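You operate a simulated robot arm through the tools that you are given. There is no shell and no other tool.

You run a simulated two-armed robot. Do the job below in one go: nothing can be reset, and whatever is moved stays where it is left.

TASK
Put the rusty block in REWORK and shut the carbon brush away in the drawer.
Fine: the red brush must touch no stainless work; the clean block and the blue brush stay.

Only the result counts: the job must be done as asked and must still hold three seconds after the hand-in. Knocking over, shifting, dropping, spilling or breaking anything else fails it.

THE ROBOT
Two 7-joint arms with two-finger grippers on one trunk, on a base that moves. Base frame: it is fixed to the floor where the robot stands at the start and does not move with it; the origin is under the middle of the robot, x ahead of it, y to its left, z up. Lengths are in mm, angles in degrees, forces in N, time in s.
The left shoulder is at the start at [46, 175, 1203], the right one opposite. With the tool pointing down near the work surface each hand reaches from about 240 to 840 mm from the robot's upright axis, wherever it stands, measured 20 degrees to its own side. Places, roughly: bench drawer [1900, 1200, 700]; blue brush [1750, 1250, 1000]; inside of the bench drawer [1900, 1200, 700]; red brush [2000, 1250, 1000]; red tray [1300, 1200, 900]; redo [1300, 1200, 900]; welded block (5x6x4 cm) [1800, 1300, 900]. Payload 2.94 kg a hand.
Tool frame (each hand has its own): the origin (TCP) lies between the finger pads and is the grasp point; the fingertips stand 30 mm ahead of it; z points along the fingers, y is the line along which they close. The gripper opens to 138 mm; its body begins 109 mm behind the TCP.
Orientation is told as [roll, pitch, yaw] about the base's x, y, z axes, in that order, counted from this pose: with the fingers straight down and closing along the base's y, the tool's x points along the base's -x, its y along +y and its z along -z.

THE INTERFACE
- The arms move only by the tool arm_command. It takes "left_steps", "right_steps" or both (then of equal length, played together; a hand with none holds still); each is a list of rows, each an object (a shift or turn left out is 0, a gripper value left out holds the last) with "linear": the shift along the tool's x, y, z in mm, a list of three; "rot": the turn, a rotation vector about the tool's x, y, z in degrees, a list of three; "grip": the closure in counts, from 0 (fully open) to 255 (shut). In form: [{"linear": [dx, dy, dz], "rot": [wx, wy, wz], "grip": grip}, ...]. A call has 1 to 20 rows; each row is the pose to reach, as a shift and turn from the pose commanded when the call began, along the tool's axes at that moment. A row lasts 0.2 s, in which the tool goes at most 50 mm and 8.6 degrees; a call with a longer step from one row to the next is refused whole, and so is a gripper value outside its range. Where a pose cannot be reached the arm comes as near as it can. A force on the tool above 40 N (or 10 N above the force at the start of the call, whichever is more), or a blocked arm, ends the call early, and 0.2 s more pass. Each finger travels about 45 mm/s and halts on what it meets, pressing with about 42 N; the grip force reading is that of the motor and also rises with nothing between the fingers. The clock runs only during rows and for 0.2 s after the last one: add rows that repeat a pose to give the fingers time. The reply holds the time, the measured pose of the TCP, the force on the tool along the base axes, the opening and the grip force, in the units named above and with some noise, with the torque about the TCP (base axes, N m) and any sound that the robot's microphone picked up.
- Cameras (640 x 400 px; columns grow to the right, rows downward): "scene" is now at [114.2, 8.1, 1680.4]; the picture's right is [0.10, -0.99, 0.00], its down [-0.72, -0.07, -0.69] and it looks along [0.69, 0.07, -0.72] (base axes); focal length 272 px, centre (320, 200). "left" rides on the left gripper at [71, -19, -146] in its tool frame; the picture's right is [0.26, 0.96, 0.00], its down [-0.85, 0.23, -0.48] and it looks along [-0.46, 0.12, 0.88] (tool axes); focal length 280 px, centre (320, 200). "right" rides on the right gripper at [71, 19, -146] in its tool frame; the picture's right is [-0.26, 0.96, 0.00], its down [-0.85, -0.23, -0.47] and it looks along [-0.46, -0.12, 0.88] (tool axes); focal length 280 px, centre (320, 200).
- grab_frame(camera): a new picture of that camera. No time passes.
- slide_trunk(by): moves the trunk up (or, below 0, down) by that many mm; the arms and the scene camera ride with it, the base frame stays. It gives what a move gives, with no picture.
- roll_base(legs): drives the robot by 1 to 6 legs, each [ahead, turn to the left] in mm and degrees, along the robot's own axes; the way and the turn of a leg run together, so that a leg with both is an arc; at most 1500 mm and 180 degrees a leg. The arms and the cameras ride along, it lands a little off, and it stops where it bumps. It gives what a move gives.
- turn_head(pan, tilt): turns the head with the scene camera to pan (to the left, within 120 degrees either way) and tilt (down, from -29 to 69), counted from straight ahead of the robot (the tilt from the chest, where the trunk bows). It gives what a move gives.
- point_at(camera, pixels): for up to 12 pixels [column, row] of the newest picture of that camera ("zoom" is the newest enlarged one), the place [x, y, z] in the base frame of the surface seen there, good to about 3 mm. No time passes.
- enlarge(camera, box): a new picture of the part [left, top, right, bottom] of that camera's present view, enlarged. No time passes.
- close_job(): hands the job in; it is judged then, once.

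Open the grippers and draw the arms clear of the work before you hand the job in, unless the task says otherwise.

The tools are called as a command line: name --argument value ..., lists and objects as JSON in quotes. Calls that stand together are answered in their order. arm_command: Moves the arms, as the interface text tells. Its arguments: {"type":"object","properties":{"left_steps":{"type":"array","items":{"type":"object","properties":{"linear":{"type":"array","items":{"type":"number"}},"rot":{"type":"array","items":{"type":"number"}},"grip":{"type":"number"}}}},"right_steps":{"type":"array","items":{"type":"object","properties":{"linear":{"type":"array","items":{"type":"number"}},"rot":{"type":"array","items":{"type":"number"}},"grip":{"type":"number"}}}}},"required":[]} The other tools are called the same way: slide_trunk (by) moves the trunk up or down; roll_base (legs) drives the base; turn_head (pan, tilt) turns the head that bears the scene camera; grab_frame (camera) takes a picture; point_at (camera, pixels) gives the place of the surface under pixels of a picture; enlarge (camera, box) takes an enlarged picture of a part of a camera's view; close_job () hands the job in.

At the start:

```text
t: 0.0
left_eef_pos: [620.8, 336.6, 1166.0]
left_ee_rot: [0.0, 0.0, 0.0]
left_wrist_force: [-0.7, -0.5, 0.5]
left_wrist_torque: [-0.01, -0.01, 0.0]
left_grip_width: 137.9
left_gripper_force: 0.0
right_eef_pos: [621.0, -261.7, 1179.7]
right_ee_rot: [-0.1, 0.0, 0.0]
right_wrist_force: [-1.2, 0.0, -0.6]
right_wrist_torque: [0.03, -0.01, -0.02]
right_grip_width: 138.1
right_gripper_force: 0.1
trunk travel left (down, up): [-375.0, 359.0]
robot x, y, heading: [1.0, -2.6, 0.0]
head pan, tilt (commanded): [5.8, 46.4]
```

scene: 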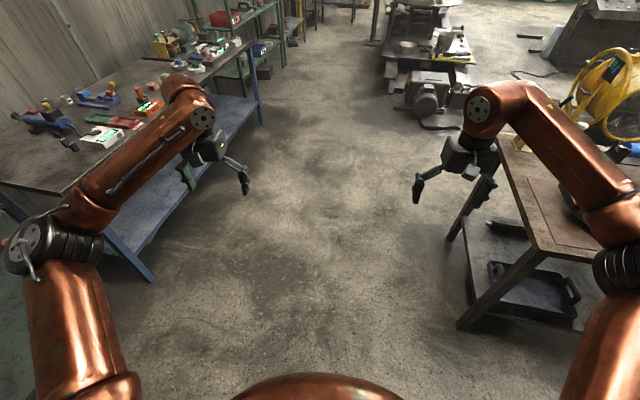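
right: 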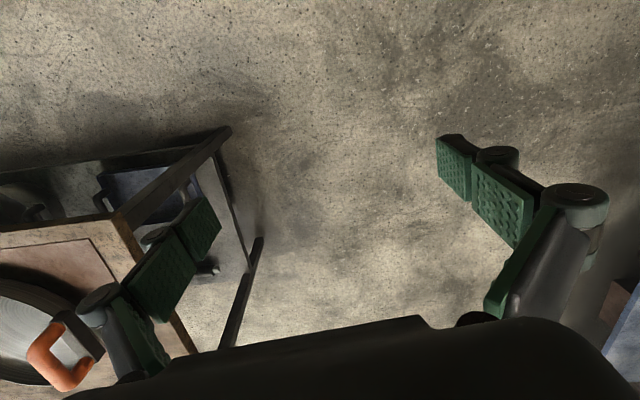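
left: 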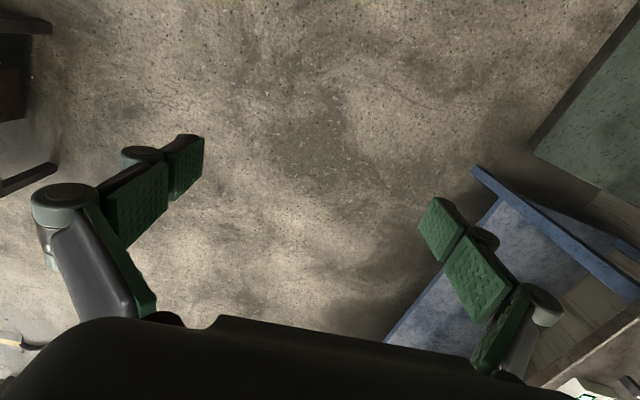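

The scene picture shows the bench on the left (columns 0-260, rows 30-200) with trays and blocks on it. I turn the head toward it for a better look.

turn_head --pan 35 --tilt 30

grab_frame --camera "scene"

```text
t: 0.9
left_eef_pos: [621.7, 337.5, 1164.9]
left_ee_rot: [-0.1, -0.1, 0.0]
left_wrist_force: [-0.1, 0.4, -0.6]
left_wrist_torque: [-0.03, 0.02, 0.0]
left_grip_width: 138.0
left_gripper_force: 0.1
right_eef_pos: [620.7, -261.3, 1179.9]
right_ee_rot: [0.1, 0.0, 0.0]
right_wrist_force: [-0.1, 0.7, -0.1]
right_wrist_torque: [-0.01, 0.0, -0.01]
right_grip_width: 138.1
right_gripper_force: 0.1
trunk travel left (down, up): [-375.0, 359.0]
robot x, y, heading: [1.4, -2.8, -0.2]
head pan, tilt (commanded): [35.0, 30.0]
```

```text
taken
```

scene: 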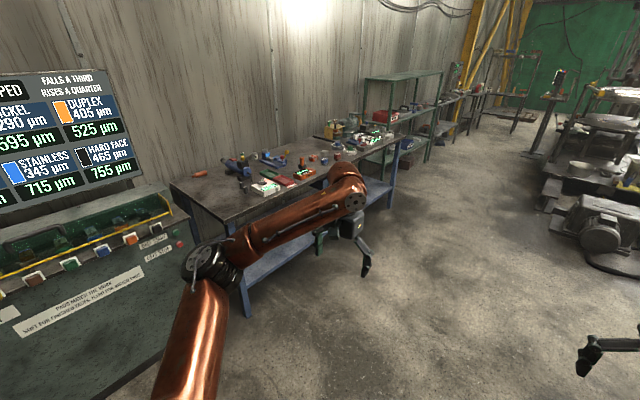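

The bench is at columns 170-400, rows 130-220; there is also a sign at the left. I enlarge both the bench and the sign.

enlarge --camera "scene" --box '[160, 110, 420, 270]'

enlarge --camera "scene" --box '[0, 60, 200, 370]'

point_at --camera "scene" --pixels '[[175, 185], [227, 220], [265, 188], [395, 138], [350, 150], [310, 170], [235, 165], [200, 174]]'

```text
2.46 times, centred on (290, 190) of scene
```

zoom: 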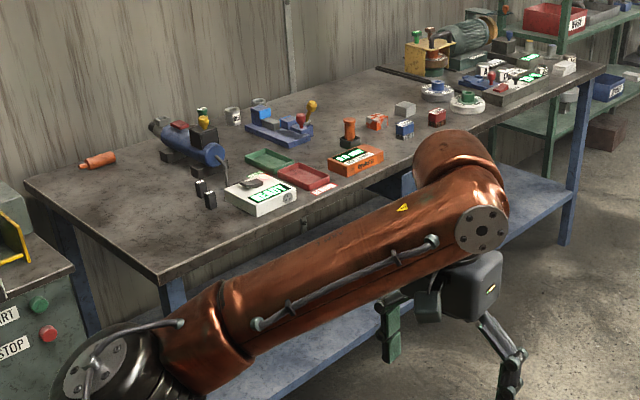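

```text
1.29 times, centred on (100, 215) of scene
```

zoom: 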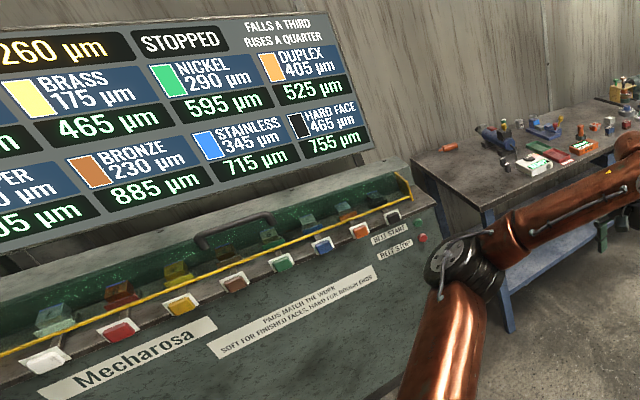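

```text
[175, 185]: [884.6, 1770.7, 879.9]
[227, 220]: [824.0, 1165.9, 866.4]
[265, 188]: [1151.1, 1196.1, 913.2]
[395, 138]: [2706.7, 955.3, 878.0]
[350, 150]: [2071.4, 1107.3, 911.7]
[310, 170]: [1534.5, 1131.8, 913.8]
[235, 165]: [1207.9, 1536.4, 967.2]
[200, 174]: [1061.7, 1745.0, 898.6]
```

The bench top is at about z=880, front edge near y≈1000–1170. Before driving I check the clearance on the right side (table at columns 460-640 in the first picture).

turn_head --pan -20 --tilt 45

grab_frame --camera "scene"

```text
t: 2.2
left_eef_pos: [621.2, 336.8, 1164.7]
left_ee_rot: [0.0, -0.1, 0.1]
left_wrist_force: [-0.1, -0.1, 0.1]
left_wrist_torque: [0.0, 0.03, 0.03]
left_grip_width: 138.0
left_gripper_force: 0.0
right_eef_pos: [619.9, -261.2, 1179.7]
right_ee_rot: [0.1, 0.0, -0.1]
right_wrist_force: [0.0, -0.5, 0.4]
right_wrist_torque: [-0.03, -0.02, -0.03]
right_grip_width: 137.9
right_gripper_force: 0.1
trunk travel left (down, up): [-375.0, 359.0]
robot x, y, heading: [0.3, 3.4, 0.6]
head pan, tilt (commanded): [-20.0, 45.0]
```

```text
taken
```

scene: 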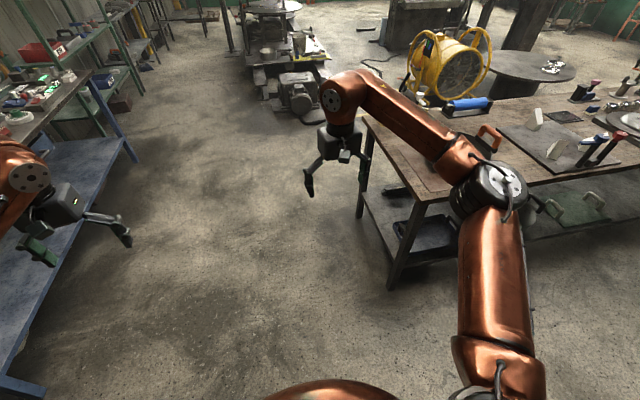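

point_at --camera "scene" --pixels '[[365, 118], [425, 198], [392, 288], [360, 217], [483, 130], [128, 160], [20, 350], [100, 75], [260, 90], [300, 100], [440, 170], [480, 200]]'

```text
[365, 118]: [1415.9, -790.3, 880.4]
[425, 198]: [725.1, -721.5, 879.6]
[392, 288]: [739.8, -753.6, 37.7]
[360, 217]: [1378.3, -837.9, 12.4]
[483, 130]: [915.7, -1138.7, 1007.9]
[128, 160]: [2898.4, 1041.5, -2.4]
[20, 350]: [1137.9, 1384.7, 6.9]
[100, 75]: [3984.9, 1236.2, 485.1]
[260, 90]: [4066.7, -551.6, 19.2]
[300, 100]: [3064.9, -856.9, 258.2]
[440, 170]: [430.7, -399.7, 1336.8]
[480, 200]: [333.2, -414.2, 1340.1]
```

The aisle from y≈-720 to y≈1000 is clear and the hands stay within it. I drive ahead 1450 mm and then look to the left at the bench.

roll_base --legs '[[1450, 0]]'

turn_head --pan 80 --tilt 35

grab_frame --camera "scene"

```text
t: 9.3
left_eef_pos: [2057.8, 351.6, 1164.9]
left_ee_rot: [0.0, 0.0, 0.6]
left_wrist_force: [0.2, -0.2, -0.2]
left_wrist_torque: [-0.03, -0.02, -0.03]
left_grip_width: 137.9
left_gripper_force: 0.1
right_eef_pos: [2062.3, -246.3, 1179.0]
right_ee_rot: [0.1, 0.2, 0.6]
right_wrist_force: [0.6, 0.1, -0.2]
right_wrist_torque: [-0.02, 0.02, 0.03]
right_grip_width: 138.1
right_gripper_force: 0.2
trunk travel left (down, up): [-375.0, 359.0]
robot x, y, heading: [1442.7, 9.0, 0.7]
head pan, tilt (commanded): [-20.0, 45.0]
```

```text
t: 11.1
left_eef_pos: [2056.6, 352.2, 1166.0]
left_ee_rot: [0.0, 0.0, 0.6]
left_wrist_force: [-0.4, -1.1, 0.1]
left_wrist_torque: [-0.01, -0.04, 0.01]
left_grip_width: 138.2
left_gripper_force: 0.0
right_eef_pos: [2063.0, -246.7, 1179.7]
right_ee_rot: [0.1, 0.1, 0.6]
right_wrist_force: [-0.2, 0.3, -1.2]
right_wrist_torque: [0.03, 0.0, 0.0]
right_grip_width: 138.2
right_gripper_force: 0.0
trunk travel left (down, up): [-375.0, 359.0]
robot x, y, heading: [1439.3, 11.2, 0.8]
head pan, tilt (commanded): [80.0, 35.0]
```

```text
taken
```

scene: 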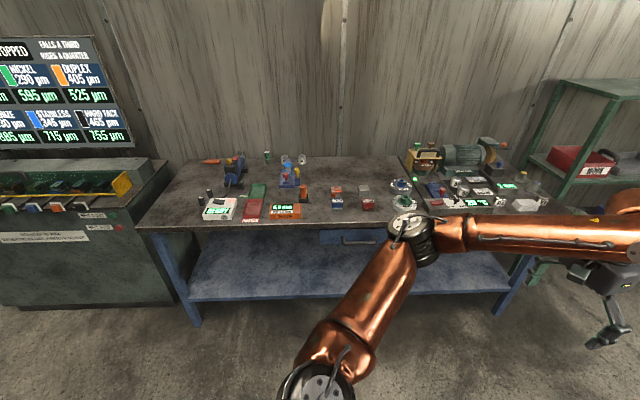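

The bench is now seen face on, with a blue drawer near (352, 237). I enlarge the left and right halves of the bench.

enlarge --camera "scene" --box '[190, 145, 320, 226]'

point_at --camera "zoom" --pixels '[[130, 310], [300, 330], [300, 220], [490, 330], [60, 320], [480, 180], [220, 180], [500, 290]]'

enlarge --camera "scene" --box '[310, 165, 440, 250]'

enlarge --camera "scene" --box '[395, 125, 555, 225]'

```text
4.92 times, centred on (255, 186) of scene
```

zoom: 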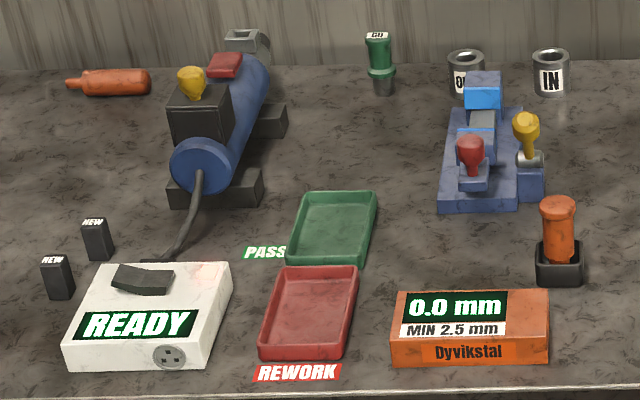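

```text
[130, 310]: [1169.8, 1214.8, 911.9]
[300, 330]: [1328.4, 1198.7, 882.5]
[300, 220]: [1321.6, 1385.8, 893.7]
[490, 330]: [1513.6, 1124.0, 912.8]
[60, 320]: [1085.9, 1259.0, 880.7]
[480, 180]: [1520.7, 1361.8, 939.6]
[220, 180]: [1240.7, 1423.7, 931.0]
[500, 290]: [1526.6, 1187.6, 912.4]
```

```text
4.71 times, centred on (375, 208) of scene
```

zoom: 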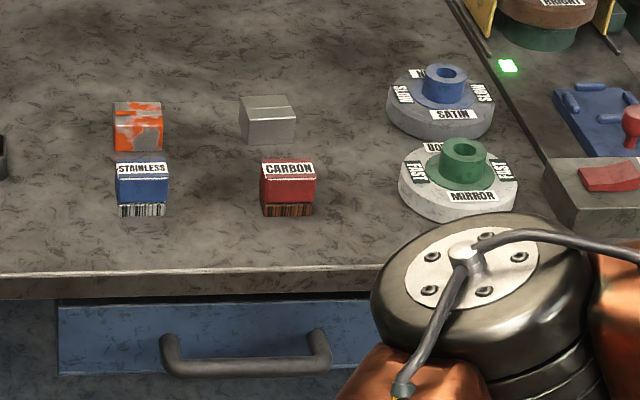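

```text
4.00 times, centred on (475, 175) of scene
```

zoom: 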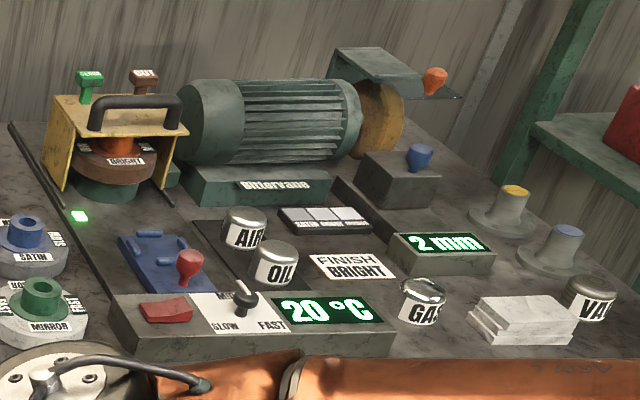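

The targets are clear: rusty block, blue STAINLESS brush, red CARBON brush, clean block, red REWORK tray and blue drawer with handle. I re-enlarge the drawer region and measure.

enlarge --camera "scene" --box '[310, 165, 440, 250]'

point_at --camera "zoom" --pixels '[[138, 107], [138, 140], [142, 168], [142, 190], [266, 102], [268, 130], [287, 168], [287, 190], [246, 368], [170, 345], [322, 345], [246, 340]]'

point_at --camera "zoom" --pixels '[[100, 335], [100, 360], [340, 330], [200, 272], [200, 285], [20, 286], [60, 330], [20, 340], [200, 320], [120, 305], [445, 90], [460, 170]]'

```text
4.71 times, centred on (375, 208) of scene
```

zoom: 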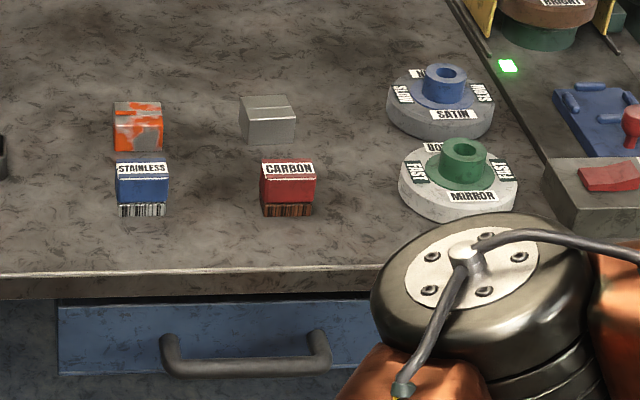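

```text
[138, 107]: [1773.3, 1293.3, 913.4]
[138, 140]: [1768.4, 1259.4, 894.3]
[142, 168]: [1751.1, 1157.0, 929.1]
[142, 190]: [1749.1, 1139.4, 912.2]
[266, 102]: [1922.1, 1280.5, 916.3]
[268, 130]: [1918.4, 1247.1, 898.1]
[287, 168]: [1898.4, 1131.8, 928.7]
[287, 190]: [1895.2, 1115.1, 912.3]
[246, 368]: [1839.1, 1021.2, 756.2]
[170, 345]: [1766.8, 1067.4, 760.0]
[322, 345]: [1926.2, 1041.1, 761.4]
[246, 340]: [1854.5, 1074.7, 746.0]
```

```text
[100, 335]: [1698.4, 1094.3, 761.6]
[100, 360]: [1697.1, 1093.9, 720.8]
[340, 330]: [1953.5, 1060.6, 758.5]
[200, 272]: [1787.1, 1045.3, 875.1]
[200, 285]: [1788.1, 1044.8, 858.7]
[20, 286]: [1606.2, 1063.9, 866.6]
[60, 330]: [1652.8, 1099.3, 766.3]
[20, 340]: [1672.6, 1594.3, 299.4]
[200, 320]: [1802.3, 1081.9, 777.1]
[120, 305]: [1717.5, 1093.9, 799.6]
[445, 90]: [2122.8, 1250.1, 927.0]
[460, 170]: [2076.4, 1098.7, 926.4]
```

The bench front runs about -7° from x; rusty block at ≈(1773,1290), tray at ≈(1328,1199), drawer handle at ≈(1840,1025,756). I turn left and drive to about (1555, 560), leaving 450+ mm from the bench edge, and look down at the bench.

roll_base --legs '[[0, 78], [550, 0], [0, 5]]'

turn_head --pan 0 --tilt 50

grab_frame --camera "scene"

grab_frame --camera "right"

grab_frame --camera "left"

```text
t: 18.1
left_eef_pos: [1266.2, 1194.9, 1164.2]
left_ee_rot: [-0.1, 0.0, 84.2]
left_wrist_force: [-0.3, -0.9, -0.7]
left_wrist_torque: [0.0, -0.04, 0.0]
left_grip_width: 138.0
left_gripper_force: 0.1
right_eef_pos: [1860.4, 1134.4, 1179.8]
right_ee_rot: [0.0, 0.1, 84.2]
right_wrist_force: [-0.2, 0.2, 0.8]
right_wrist_torque: [-0.04, -0.05, -0.02]
right_grip_width: 137.7
right_gripper_force: 0.1
trunk travel left (down, up): [-375.0, 359.0]
robot x, y, heading: [1541.0, 544.1, 84.4]
head pan, tilt (commanded): [80.0, 35.0]
```

```text
t: 19.7
left_eef_pos: [1265.9, 1195.3, 1165.3]
left_ee_rot: [0.1, 0.1, 84.3]
left_wrist_force: [0.2, 0.2, -0.1]
left_wrist_torque: [-0.01, 0.0, 0.0]
left_grip_width: 137.9
left_gripper_force: 0.0
right_eef_pos: [1861.6, 1133.0, 1179.8]
right_ee_rot: [0.0, 0.0, 84.3]
right_wrist_force: [0.1, -1.0, -0.7]
right_wrist_torque: [0.0, 0.01, 0.01]
right_grip_width: 138.0
right_gripper_force: 0.1
trunk travel left (down, up): [-375.0, 359.0]
robot x, y, heading: [1542.3, 543.7, 84.2]
head pan, tilt (commanded): [0.0, 50.0]
```

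```text
taken
```

scene: 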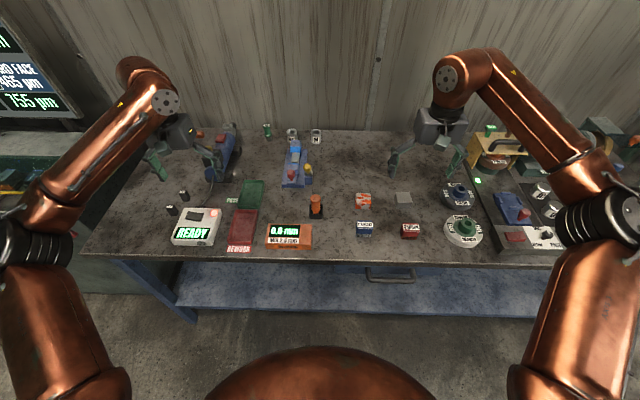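

```text
taken
```

right: 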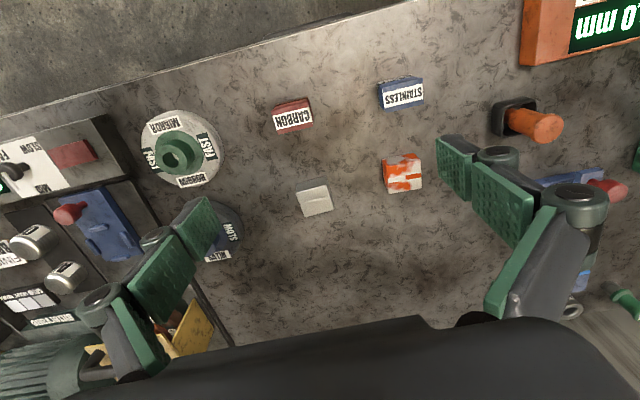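

```text
taken
```

left: 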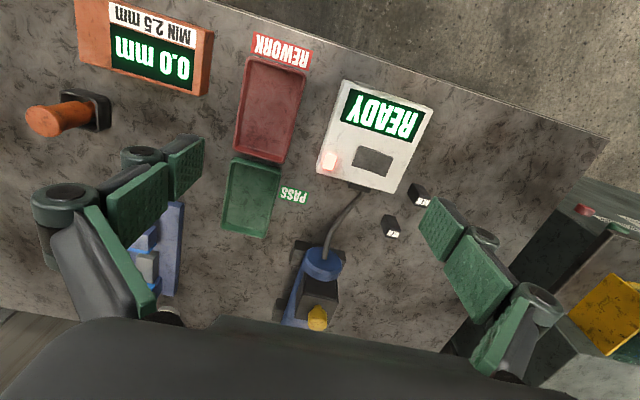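

The right hand sees the rusty block at (402,173) and the brushes; the left hand sees the REWORK tray at (270,110). I enlarge both for geometry.

enlarge --camera "right" --box '[260, 60, 450, 230]'

enlarge --camera "left" --box '[190, 20, 350, 170]'

point_at --camera "right" --pixels '[[402, 160], [385, 160], [418, 155], [388, 192], [422, 187], [402, 186], [297, 190], [326, 182], [302, 214], [332, 208], [402, 90], [293, 113]]'

point_at --camera "left" --pixels '[[249, 60], [303, 72], [236, 152], [281, 162], [270, 110], [255, 70], [298, 78], [242, 145], [276, 155], [310, 110], [228, 100], [285, 45]]'

```text
2.35 times, centred on (355, 145) of right
```

zoom: 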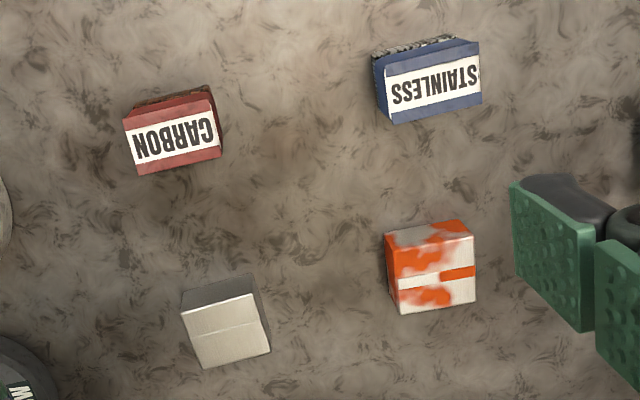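

```text
2.67 times, centred on (270, 95) of left
```

zoom: 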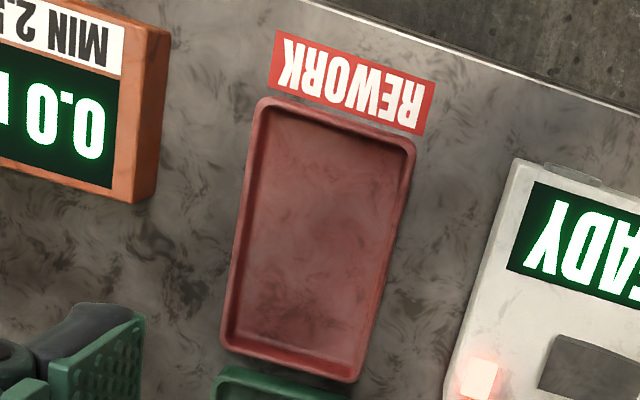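

```text
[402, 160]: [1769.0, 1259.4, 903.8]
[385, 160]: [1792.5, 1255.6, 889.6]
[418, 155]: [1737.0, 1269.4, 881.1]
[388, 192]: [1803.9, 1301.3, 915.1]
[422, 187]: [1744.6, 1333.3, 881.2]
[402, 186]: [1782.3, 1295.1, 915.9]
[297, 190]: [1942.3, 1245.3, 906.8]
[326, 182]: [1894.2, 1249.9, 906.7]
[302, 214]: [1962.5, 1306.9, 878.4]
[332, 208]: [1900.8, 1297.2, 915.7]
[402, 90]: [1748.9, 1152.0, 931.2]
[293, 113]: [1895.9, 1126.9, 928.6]
```

```text
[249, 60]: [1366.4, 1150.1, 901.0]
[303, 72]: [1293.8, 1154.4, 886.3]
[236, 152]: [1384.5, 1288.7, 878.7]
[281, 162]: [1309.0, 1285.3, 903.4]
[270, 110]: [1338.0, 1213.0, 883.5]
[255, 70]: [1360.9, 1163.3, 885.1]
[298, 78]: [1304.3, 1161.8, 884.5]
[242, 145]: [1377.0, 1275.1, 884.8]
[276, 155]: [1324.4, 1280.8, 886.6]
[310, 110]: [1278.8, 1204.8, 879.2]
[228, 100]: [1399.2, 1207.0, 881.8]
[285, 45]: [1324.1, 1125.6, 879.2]
```

Now precise corners: tray rim and floor in the zoomed left picture.

point_at --camera "zoom" --pixels '[[266, 104], [408, 142], [228, 342], [352, 376], [275, 125], [390, 160], [242, 328], [345, 352], [152, 190], [490, 250], [320, 240], [220, 385]]'

enlarge --camera "right" --box '[350, 60, 450, 210]'

enlarge --camera "right" --box '[370, 140, 440, 205]'

```text
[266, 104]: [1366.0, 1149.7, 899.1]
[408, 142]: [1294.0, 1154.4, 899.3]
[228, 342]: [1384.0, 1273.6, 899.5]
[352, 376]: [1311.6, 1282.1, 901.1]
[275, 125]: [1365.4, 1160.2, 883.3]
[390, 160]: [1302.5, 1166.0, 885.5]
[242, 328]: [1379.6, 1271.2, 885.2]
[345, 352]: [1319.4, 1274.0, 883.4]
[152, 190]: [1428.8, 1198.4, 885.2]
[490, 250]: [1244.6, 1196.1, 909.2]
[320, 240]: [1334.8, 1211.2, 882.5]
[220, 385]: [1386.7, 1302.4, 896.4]
```

```text
2.67 times, centred on (400, 135) of right
```

zoom: 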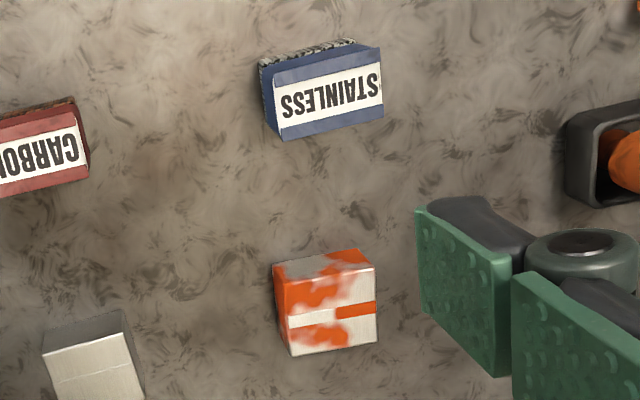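

```text
6.15 times, centred on (405, 172) of right
```

zoom: 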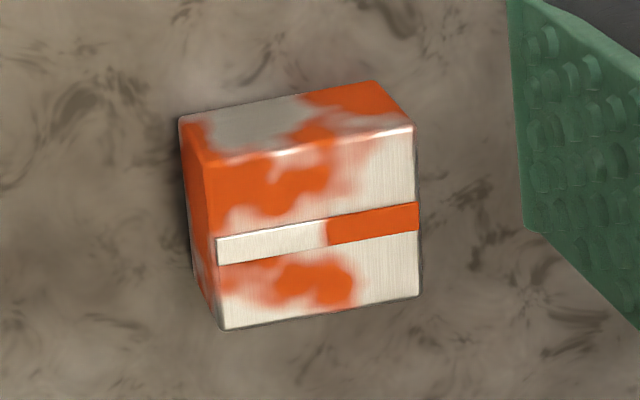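

Tray rim is ≈74 × 125 mm, centre ≈(1339,1215), floor z≈884, rim z≈900. Now the block's corners in this zoom.

point_at --camera "zoom" --pixels '[[212, 168], [408, 136], [225, 322], [416, 290], [316, 228], [187, 124], [368, 88], [300, 180], [300, 300], [400, 220], [230, 240], [316, 260]]'

enlarge --camera "scene" --box '[340, 170, 440, 250]'

```text
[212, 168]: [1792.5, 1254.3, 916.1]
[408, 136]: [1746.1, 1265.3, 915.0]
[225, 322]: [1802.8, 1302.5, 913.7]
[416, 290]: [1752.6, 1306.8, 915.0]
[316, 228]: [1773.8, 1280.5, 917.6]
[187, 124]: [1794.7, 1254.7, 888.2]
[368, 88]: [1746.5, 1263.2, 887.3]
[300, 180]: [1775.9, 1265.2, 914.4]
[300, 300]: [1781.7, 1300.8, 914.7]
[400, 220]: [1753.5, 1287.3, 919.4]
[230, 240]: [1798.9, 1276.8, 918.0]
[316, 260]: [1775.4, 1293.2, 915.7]
```

```text
5.00 times, centred on (390, 210) of scene
```

zoom: 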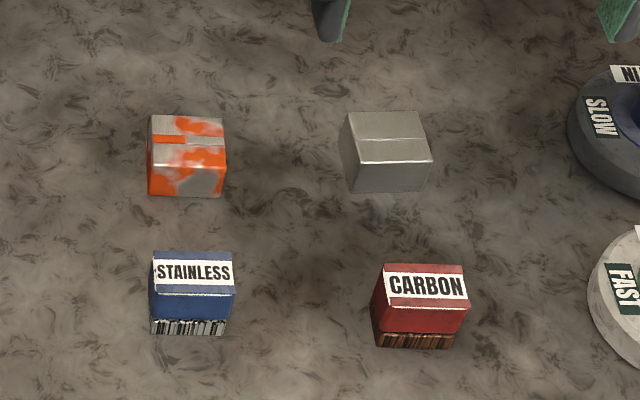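

Rusty block top centre ≈(1774,1282,915), yaw ≈-10°, ~50×48 mm; tray inner ≈62×112. I drive 100 mm closer so the right hand reaches both, then retract the left hand up and away from over the tray.

roll_base --legs '[[100, 0]]'

arm_command --left_steps '[{"linear": [30, 15, -30]}, {"linear": [65, 30, -55]}, {"linear": [100, 50, -80]}, {"linear": [135, 75, -95]}, {"linear": [170, 95, -105]}, {"linear": [200, 115, -110]}, {"linear": [220, 130, -110]}, {"linear": [220, 130, -110]}]'

grab_frame --camera "scene"

grab_frame --camera "right"

```text
t: 21.3
left_eef_pos: [1248.1, 1177.3, 1209.5]
left_ee_rot: [-0.5, -4.3, 88.9]
left_wrist_force: [1.6, 1.9, -1.7]
left_wrist_torque: [-0.12, 0.13, -0.03]
left_grip_width: 137.9
left_gripper_force: 0.1
right_eef_pos: [1886.8, 1127.8, 1233.4]
right_ee_rot: [2.3, -5.5, 77.2]
right_wrist_force: [1.4, 1.9, -1.0]
right_wrist_torque: [-0.17, -0.03, 0.03]
right_grip_width: 138.0
right_gripper_force: 0.1
trunk travel left (down, up): [-375.0, 359.0]
robot x, y, heading: [1553.3, 647.0, 84.0]
head pan, tilt (commanded): [0.0, 50.0]
stopped in leg 1: the robot was blocked; the commanded pose is now the measured one
```

```text
t: 22.4
left_eef_pos: [1163.1, 993.3, 1290.8]
left_ee_rot: [-0.9, -6.2, 89.1]
left_wrist_force: [0.0, 3.3, -0.7]
left_wrist_torque: [-0.32, -0.07, -0.01]
left_grip_width: 138.1
left_gripper_force: 0.1
left hand out of reach, approached as far as the arm can: row 5
right_eef_pos: [1881.1, 1080.6, 1242.4]
right_ee_rot: [2.0, -7.6, 77.5]
right_wrist_force: [1.0, 2.1, 0.9]
right_wrist_torque: [-0.28, 0.01, 0.07]
right_grip_width: 137.7
right_gripper_force: 0.0
trunk travel left (down, up): [-375.0, 359.0]
robot x, y, heading: [1549.9, 644.8, 84.1]
head pan, tilt (commanded): [0.0, 50.0]
stopped in row 5 (right hand): the arm was blocked; the commanded pose is now the measured one
```

```text
taken
```

scene: 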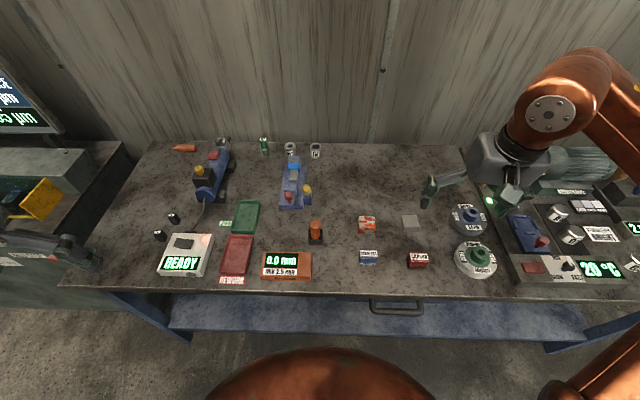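

```text
taken
```

right: 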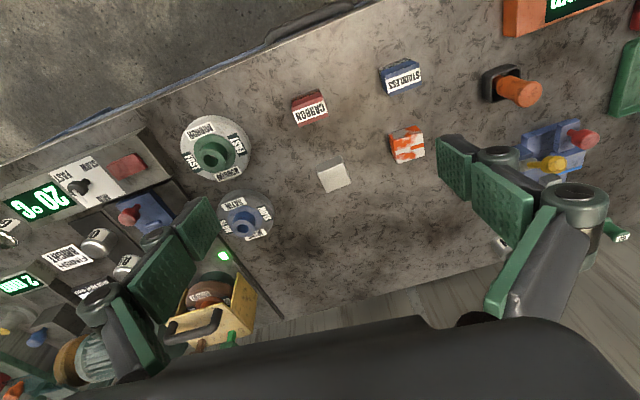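

The base was blocked and both arms were pushed back; something met the arms. I measure where the right wrist, the wall behind it and bench items are to understand what was touched.

point_at --camera "scene" --pixels '[[548, 112], [600, 60], [520, 75], [500, 150], [430, 190], [510, 200], [440, 60], [400, 120], [600, 30], [630, 60], [545, 85], [480, 150]]'

turn_head --pan -45 --tilt 15

grab_frame --camera "scene"

```text
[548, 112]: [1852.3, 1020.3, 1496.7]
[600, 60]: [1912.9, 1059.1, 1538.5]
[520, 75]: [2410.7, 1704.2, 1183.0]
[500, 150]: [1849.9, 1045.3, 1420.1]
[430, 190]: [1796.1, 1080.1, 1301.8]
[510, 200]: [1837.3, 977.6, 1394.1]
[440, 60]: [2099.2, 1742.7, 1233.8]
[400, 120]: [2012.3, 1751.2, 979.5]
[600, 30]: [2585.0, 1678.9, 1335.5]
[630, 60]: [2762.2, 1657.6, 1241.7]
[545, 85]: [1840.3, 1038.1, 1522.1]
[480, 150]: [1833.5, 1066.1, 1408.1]
```

```text
t: 23.5
left_eef_pos: [1163.8, 985.9, 1292.6]
left_ee_rot: [-1.0, -6.5, 89.3]
left_wrist_force: [-1.0, 3.4, 1.8]
left_wrist_torque: [-0.45, -0.06, -0.01]
left_grip_width: 137.8
left_gripper_force: 0.1
right_eef_pos: [1880.9, 1071.4, 1245.5]
right_ee_rot: [1.9, -8.0, 77.6]
right_wrist_force: [0.9, 2.3, 0.5]
right_wrist_torque: [-0.38, 0.01, 0.05]
right_grip_width: 138.0
right_gripper_force: 0.0
trunk travel left (down, up): [-375.0, 359.0]
robot x, y, heading: [1549.4, 641.3, 84.5]
head pan, tilt (commanded): [-45.0, 15.0]
```

```text
taken
```

scene: 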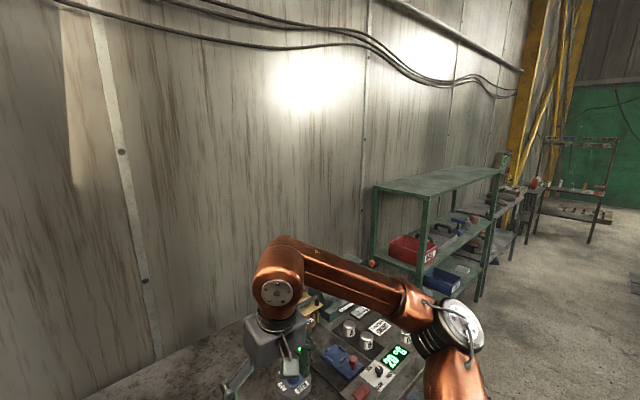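

Both hands moved back and up with ~8° pitch, consistent with the robot body tipping back because the base is pressing against the bench's lower part. I back off at once.

roll_base --legs '[[-150, 0]]'

turn_head --pan 0 --tilt 50

grab_frame --camera "scene"

```text
t: 24.8
left_eef_pos: [1142.7, 794.4, 1296.2]
left_ee_rot: [-0.9, -9.1, 89.5]
left_wrist_force: [0.7, 0.9, -0.3]
left_wrist_torque: [-0.13, -0.01, 0.0]
left_grip_width: 137.8
left_gripper_force: 0.0
right_eef_pos: [1868.1, 891.0, 1266.7]
right_ee_rot: [3.4, -10.9, 75.2]
right_wrist_force: [0.1, 0.2, -0.1]
right_wrist_torque: [-0.05, -0.04, 0.0]
right_grip_width: 138.2
right_gripper_force: 0.0
trunk travel left (down, up): [-375.0, 359.0]
robot x, y, heading: [1537.5, 518.8, 84.4]
head pan, tilt (commanded): [-45.0, 15.0]
stopped in leg 1: the robot was blocked; the commanded pose is now the measured one
```

```text
t: 26.0
left_eef_pos: [1156.0, 790.0, 1289.8]
left_ee_rot: [0.2, -12.3, 87.5]
left_wrist_force: [-1.4, 2.6, -0.3]
left_wrist_torque: [-0.4, -0.2, -0.05]
left_grip_width: 137.9
left_gripper_force: 0.0
right_eef_pos: [1867.4, 881.4, 1276.8]
right_ee_rot: [6.0, -11.1, 71.8]
right_wrist_force: [1.3, 2.7, -1.4]
right_wrist_torque: [-0.26, 0.15, 0.11]
right_grip_width: 138.0
right_gripper_force: 0.0
trunk travel left (down, up): [-375.0, 359.0]
robot x, y, heading: [1535.7, 512.7, 84.5]
head pan, tilt (commanded): [0.0, 50.0]
```

```text
taken
```

scene: 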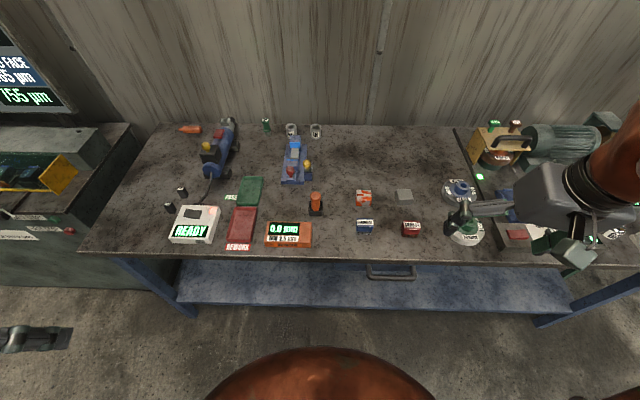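

The camera projection shows the body upright, so the arms themselves were displaced. I look at each arm to see what is blocking.

turn_head --pan -60 --tilt 50

grab_frame --camera "scene"

grab_frame --camera "right"

grab_frame --camera "left"

```text
t: 27.3
left_eef_pos: [1168.3, 868.5, 1282.8]
left_ee_rot: [3.4, -11.6, 85.3]
left_wrist_force: [0.4, 1.5, -0.2]
left_wrist_torque: [-0.19, -0.01, 0.02]
left_grip_width: 138.0
left_gripper_force: 0.0
right_eef_pos: [1866.5, 960.4, 1277.3]
right_ee_rot: [7.6, -9.8, 71.2]
right_wrist_force: [0.4, 1.1, -0.6]
right_wrist_torque: [-0.15, 0.01, 0.02]
right_grip_width: 137.9
right_gripper_force: 0.1
trunk travel left (down, up): [-375.0, 359.0]
robot x, y, heading: [1535.8, 516.3, 84.1]
head pan, tilt (commanded): [-60.0, 50.0]
```

```text
taken
```

scene: 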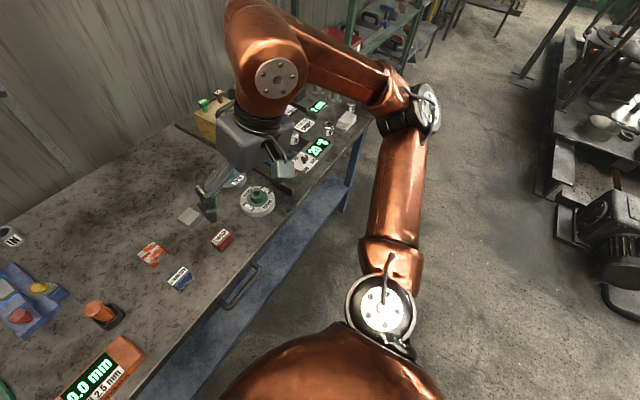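

```text
taken
```

right: 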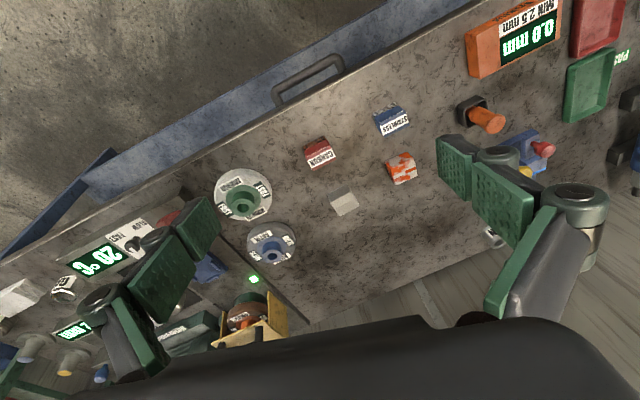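

```text
taken
```

left: 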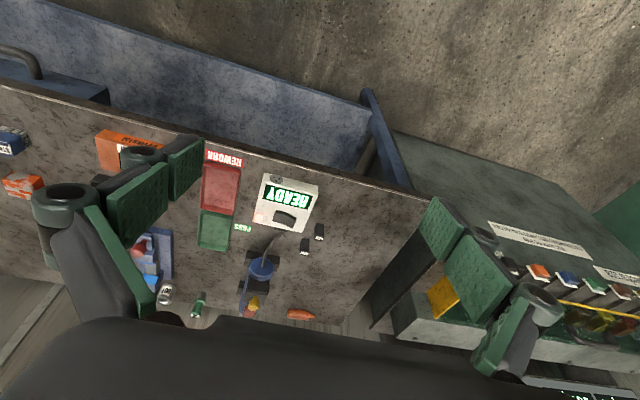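

The hands are still drifting without command. I hold both arms in place for a second to see whether they settle.

arm_command --left_steps '[{"linear": [0, 0, 0]}, {"linear": [0, 0, 0]}, {"linear": [0, 0, 0]}, {"linear": [0, 0, 0]}, {"linear": [0, 0, 0]}]' --right_steps '[{"linear": [0, 0, 0]}, {"linear": [0, 0, 0]}, {"linear": [0, 0, 0]}, {"linear": [0, 0, 0]}, {"linear": [0, 0, 0]}]'

```text
t: 27.6
left_eef_pos: [1165.5, 698.9, 1294.5]
left_ee_rot: [-1.1, -24.7, 86.9]
left_wrist_force: [-0.3, 0.8, -2.2]
left_wrist_torque: [-0.01, -0.14, -0.07]
left_grip_width: 138.3
left_gripper_force: 0.0
right_eef_pos: [1852.2, 773.2, 1295.6]
right_ee_rot: [8.3, -16.7, 70.0]
right_wrist_force: [1.4, 1.9, -4.4]
right_wrist_torque: [0.01, 0.18, 0.08]
right_grip_width: 137.8
right_gripper_force: 0.1
trunk travel left (down, up): [-375.0, 359.0]
robot x, y, heading: [1535.9, 514.3, 84.2]
head pan, tilt (commanded): [-60.0, 50.0]
stopped in row 1 (left hand): the arm was blocked; the commanded pose is now the measured one
```

The hands jumped back further. I check the scene without commanding the arms, to see how they hang and whether they move on their own.

turn_head --pan -50 --tilt 40

grab_frame --camera "scene"

turn_head --pan 50 --tilt 40

grab_frame --camera "scene"

```text
t: 28.3
left_eef_pos: [1164.3, 835.7, 1282.1]
left_ee_rot: [2.6, -12.4, 85.7]
left_wrist_force: [-0.1, -7.3, 1.7]
left_wrist_torque: [0.7, 0.02, -0.04]
left_grip_width: 137.7
left_gripper_force: 0.0
right_eef_pos: [1865.2, 927.5, 1271.2]
right_ee_rot: [7.1, -9.6, 71.0]
right_wrist_force: [-1.4, -3.8, 2.0]
right_wrist_torque: [0.42, -0.09, -0.11]
right_grip_width: 137.2
right_gripper_force: 0.1
trunk travel left (down, up): [-375.0, 359.0]
robot x, y, heading: [1537.5, 519.1, 84.3]
head pan, tilt (commanded): [-50.0, 40.0]
```

```text
taken
```

scene: 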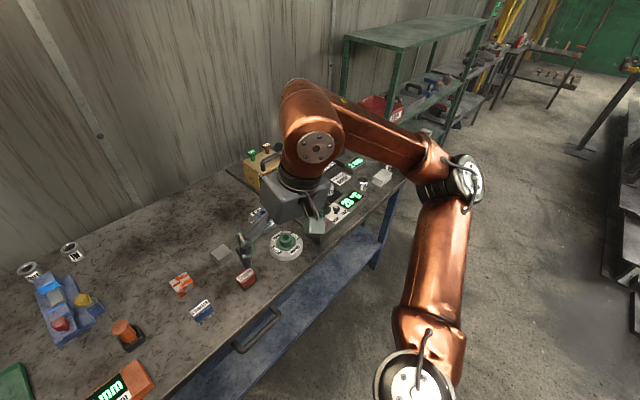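

```text
t: 30.1
left_eef_pos: [1181.9, 862.6, 1290.4]
left_ee_rot: [-0.3, -18.8, 86.5]
left_wrist_force: [-0.4, -2.0, 0.6]
left_wrist_torque: [0.26, 0.11, 0.07]
left_grip_width: 138.1
left_gripper_force: 0.2
right_eef_pos: [1862.7, 931.4, 1275.5]
right_ee_rot: [7.6, -9.9, 69.9]
right_wrist_force: [0.1, -1.8, 2.0]
right_wrist_torque: [0.12, -0.01, -0.07]
right_grip_width: 138.0
right_gripper_force: 0.0
trunk travel left (down, up): [-375.0, 359.0]
robot x, y, heading: [1537.4, 520.9, 84.3]
head pan, tilt (commanded): [50.0, 40.0]
```

```text
taken
```

scene: 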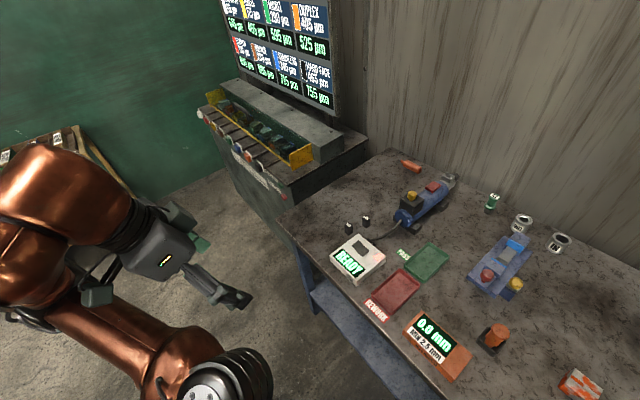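

The arms appear to be swaying after the bump. I step small amounts of time with tiny head moves to see if the motion decays.

turn_head --pan 49 --tilt 40

turn_head --pan 48 --tilt 40

turn_head --pan 47 --tilt 40

turn_head --pan 46 --tilt 40

turn_head --pan 45 --tilt 40

```text
t: 30.7
left_eef_pos: [1161.8, 670.8, 1298.1]
left_ee_rot: [-1.3, -24.1, 86.7]
left_wrist_force: [-1.6, -2.2, -3.1]
left_wrist_torque: [0.45, -0.21, -0.07]
left_grip_width: 137.9
left_gripper_force: 0.0
right_eef_pos: [1851.6, 750.8, 1302.0]
right_ee_rot: [8.1, -17.5, 70.3]
right_wrist_force: [2.0, -1.7, -2.8]
right_wrist_torque: [0.35, 0.15, 0.11]
right_grip_width: 137.8
right_gripper_force: 0.2
trunk travel left (down, up): [-375.0, 359.0]
robot x, y, heading: [1540.4, 508.4, 84.4]
head pan, tilt (commanded): [49.0, 40.0]
```

```text
t: 31.3
left_eef_pos: [1164.7, 822.1, 1272.8]
left_ee_rot: [2.8, -12.6, 85.6]
left_wrist_force: [1.2, -2.9, -2.5]
left_wrist_torque: [0.38, 0.08, 0.02]
left_grip_width: 137.7
left_gripper_force: 0.0
right_eef_pos: [1864.9, 916.1, 1259.5]
right_ee_rot: [7.1, -9.6, 71.0]
right_wrist_force: [-1.2, -0.5, -4.7]
right_wrist_torque: [0.21, -0.11, -0.03]
right_grip_width: 137.6
right_gripper_force: 0.2
trunk travel left (down, up): [-375.0, 359.0]
robot x, y, heading: [1534.4, 514.4, 84.3]
head pan, tilt (commanded): [48.0, 40.0]
```

```text
t: 31.9
left_eef_pos: [1177.7, 818.0, 1291.0]
left_ee_rot: [0.3, -22.4, 85.8]
left_wrist_force: [-0.1, 1.4, 0.2]
left_wrist_torque: [-0.21, -0.02, 0.03]
left_grip_width: 137.9
left_gripper_force: 0.1
right_eef_pos: [1850.7, 884.1, 1305.7]
right_ee_rot: [11.0, -16.1, 67.9]
right_wrist_force: [-0.3, 1.7, 0.8]
right_wrist_torque: [-0.18, 0.02, 0.03]
right_grip_width: 137.8
right_gripper_force: 0.0
trunk travel left (down, up): [-375.0, 359.0]
robot x, y, heading: [1537.3, 517.0, 84.3]
head pan, tilt (commanded): [47.0, 40.0]
```

```text
t: 32.5
left_eef_pos: [1152.3, 696.5, 1300.6]
left_ee_rot: [2.4, -18.9, 85.4]
left_wrist_force: [0.5, 3.7, 0.6]
left_wrist_torque: [-0.42, 0.01, 0.01]
left_grip_width: 138.2
left_gripper_force: 0.1
right_eef_pos: [1853.0, 792.6, 1305.3]
right_ee_rot: [8.0, -15.9, 70.6]
right_wrist_force: [0.9, 3.5, 0.9]
right_wrist_torque: [-0.33, 0.04, 0.05]
right_grip_width: 138.0
right_gripper_force: 0.0
trunk travel left (down, up): [-375.0, 359.0]
robot x, y, heading: [1534.7, 514.5, 84.6]
head pan, tilt (commanded): [46.0, 40.0]
```

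```text
t: 33.1
left_eef_pos: [1181.3, 865.1, 1287.8]
left_ee_rot: [-0.2, -18.9, 86.4]
left_wrist_force: [1.7, -0.8, 0.3]
left_wrist_torque: [0.18, 0.07, 0.07]
left_grip_width: 137.8
left_gripper_force: 0.1
right_eef_pos: [1863.5, 935.7, 1276.4]
right_ee_rot: [7.7, -9.9, 69.8]
right_wrist_force: [-0.2, 0.1, 1.6]
right_wrist_torque: [-0.01, 0.0, -0.09]
right_grip_width: 138.0
right_gripper_force: 0.0
trunk travel left (down, up): [-375.0, 359.0]
robot x, y, heading: [1537.2, 515.3, 84.5]
head pan, tilt (commanded): [45.0, 40.0]
```

Both hands oscillate together by ~180 mm in phase, so the whole upper body may be rocking. I take pictures at successive moments to compare the camera view.

turn_head --pan 0 --tilt 60

grab_frame --camera "scene"

turn_head --pan 0 --tilt 60.5

grab_frame --camera "scene"

turn_head --pan 0 --tilt 60

grab_frame --camera "scene"

```text
t: 34.2
left_eef_pos: [1164.6, 780.5, 1273.4]
left_ee_rot: [2.5, -14.1, 84.5]
left_wrist_force: [-0.8, -2.6, -0.5]
left_wrist_torque: [0.32, -0.18, -0.01]
left_grip_width: 137.9
left_gripper_force: 0.0
right_eef_pos: [1863.5, 879.2, 1267.3]
right_ee_rot: [7.0, -11.6, 70.8]
right_wrist_force: [-0.8, -3.7, 0.5]
right_wrist_torque: [0.45, -0.04, -0.09]
right_grip_width: 138.0
right_gripper_force: 0.1
trunk travel left (down, up): [-375.0, 359.0]
robot x, y, heading: [1534.0, 518.4, 84.3]
head pan, tilt (commanded): [0.0, 60.0]
```

```text
taken
```

scene: 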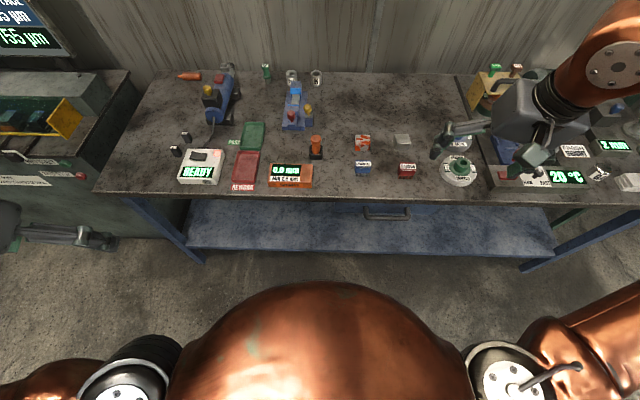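

```text
t: 34.9
left_eef_pos: [1181.6, 846.1, 1290.0]
left_ee_rot: [0.5, -21.2, 85.8]
left_wrist_force: [0.9, 1.4, -0.6]
left_wrist_torque: [-0.14, 0.02, 0.02]
left_grip_width: 137.6
left_gripper_force: 0.0
right_eef_pos: [1853.5, 911.2, 1300.5]
right_ee_rot: [10.6, -14.9, 67.9]
right_wrist_force: [0.5, 0.4, 1.0]
right_wrist_torque: [-0.09, -0.01, 0.0]
right_grip_width: 137.9
right_gripper_force: 0.0
trunk travel left (down, up): [-375.0, 359.0]
robot x, y, heading: [1538.1, 516.1, 84.1]
head pan, tilt (commanded): [0.0, 60.5]
```

```text
taken
```

scene: 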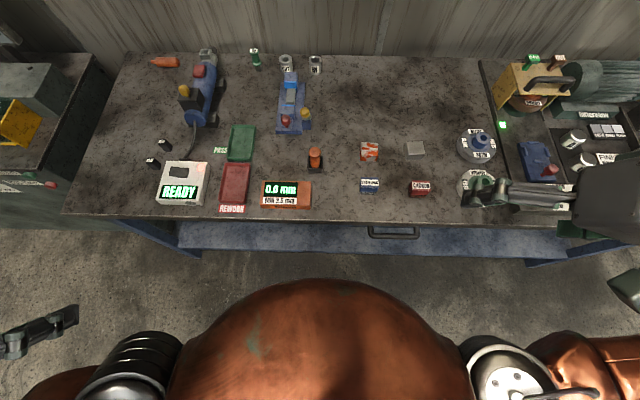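

```text
t: 35.5
left_eef_pos: [1146.1, 671.3, 1310.0]
left_ee_rot: [2.2, -20.5, 86.1]
left_wrist_force: [-0.5, 6.2, 2.6]
left_wrist_torque: [-0.8, -0.05, -0.02]
left_grip_width: 137.9
left_gripper_force: 0.1
right_eef_pos: [1850.6, 764.9, 1317.5]
right_ee_rot: [8.7, -17.3, 70.5]
right_wrist_force: [1.2, 4.6, 2.0]
right_wrist_torque: [-0.51, 0.1, 0.06]
right_grip_width: 137.9
right_gripper_force: 0.0
trunk travel left (down, up): [-375.0, 359.0]
robot x, y, heading: [1539.5, 509.1, 84.4]
head pan, tilt (commanded): [0.0, 60.0]
```

```text
taken
```

scene: 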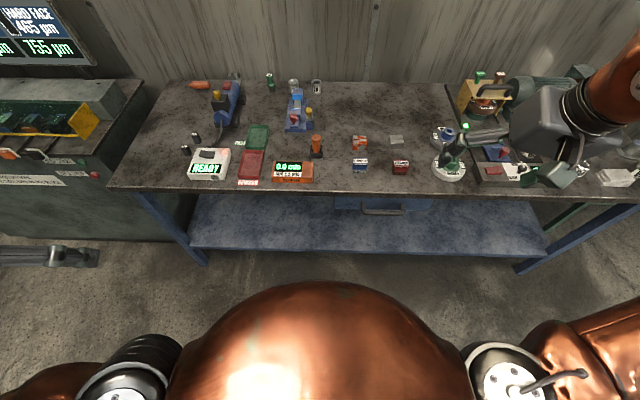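

The camera view itself moves fore and aft between pictures, so the robot is rocking on its base. I lower the trunk a bit to bring down the weight and see whether the rocking dies out.

slide_trunk --by -60

turn_head --pan 0 --tilt 55

turn_head --pan 0 --tilt 54.5

turn_head --pan 0 --tilt 54

```text
t: 35.8
left_eef_pos: [1175.5, 870.9, 1223.4]
left_ee_rot: [1.5, -9.4, 85.1]
left_wrist_force: [1.1, -1.2, -3.1]
left_wrist_torque: [0.11, 0.09, -0.05]
left_grip_width: 137.8
left_gripper_force: 0.1
right_eef_pos: [1870.4, 969.0, 1207.1]
right_ee_rot: [5.4, -7.1, 71.0]
right_wrist_force: [-1.1, -1.7, -1.5]
right_wrist_torque: [0.29, -0.05, -0.02]
right_grip_width: 137.8
right_gripper_force: 0.4
trunk travel left (down, up): [-369.0, 365.0]
robot x, y, heading: [1538.7, 513.9, 84.5]
head pan, tilt (commanded): [0.0, 60.0]
stopped: the arm was blocked; the commanded pose is now the measured one
```

```text
t: 36.5
left_eef_pos: [1186.9, 914.7, 1242.1]
left_ee_rot: [7.2, -10.2, 76.0]
left_wrist_force: [0.3, 4.0, -1.5]
left_wrist_torque: [-0.37, 0.0, 0.0]
left_grip_width: 137.7
left_gripper_force: 0.1
right_eef_pos: [1867.5, 1002.0, 1250.3]
right_ee_rot: [10.4, -8.5, 66.2]
right_wrist_force: [0.9, 1.1, -2.3]
right_wrist_torque: [-0.16, 0.07, 0.02]
right_grip_width: 137.7
right_gripper_force: 0.0
trunk travel left (down, up): [-369.0, 365.0]
robot x, y, heading: [1539.3, 530.2, 83.8]
head pan, tilt (commanded): [0.0, 55.0]
```

```text
t: 37.1
left_eef_pos: [1156.7, 727.2, 1278.5]
left_ee_rot: [1.2, -17.6, 86.5]
left_wrist_force: [-1.0, 5.0, 3.1]
left_wrist_torque: [-0.59, -0.05, 0.01]
left_grip_width: 137.9
left_gripper_force: 0.0
right_eef_pos: [1860.2, 826.7, 1275.4]
right_ee_rot: [7.1, -13.9, 71.1]
right_wrist_force: [2.0, 3.9, 2.8]
right_wrist_torque: [-0.44, 0.21, 0.11]
right_grip_width: 137.9
right_gripper_force: 0.1
trunk travel left (down, up): [-369.0, 365.0]
robot x, y, heading: [1539.6, 511.7, 85.0]
head pan, tilt (commanded): [0.0, 54.5]
```

```text
t: 37.7
left_eef_pos: [1184.7, 919.0, 1235.7]
left_ee_rot: [1.8, -7.4, 84.0]
left_wrist_force: [-0.4, -7.1, -0.3]
left_wrist_torque: [1.13, -0.08, -0.05]
left_grip_width: 137.9
left_gripper_force: 0.0
right_eef_pos: [1876.3, 1010.7, 1216.0]
right_ee_rot: [5.5, -5.3, 70.7]
right_wrist_force: [-3.3, -7.5, -2.5]
right_wrist_torque: [0.98, -0.41, -0.16]
right_grip_width: 137.9
right_gripper_force: 0.2
trunk travel left (down, up): [-369.0, 365.0]
robot x, y, heading: [1534.8, 517.7, 84.1]
head pan, tilt (commanded): [0.0, 54.0]
```

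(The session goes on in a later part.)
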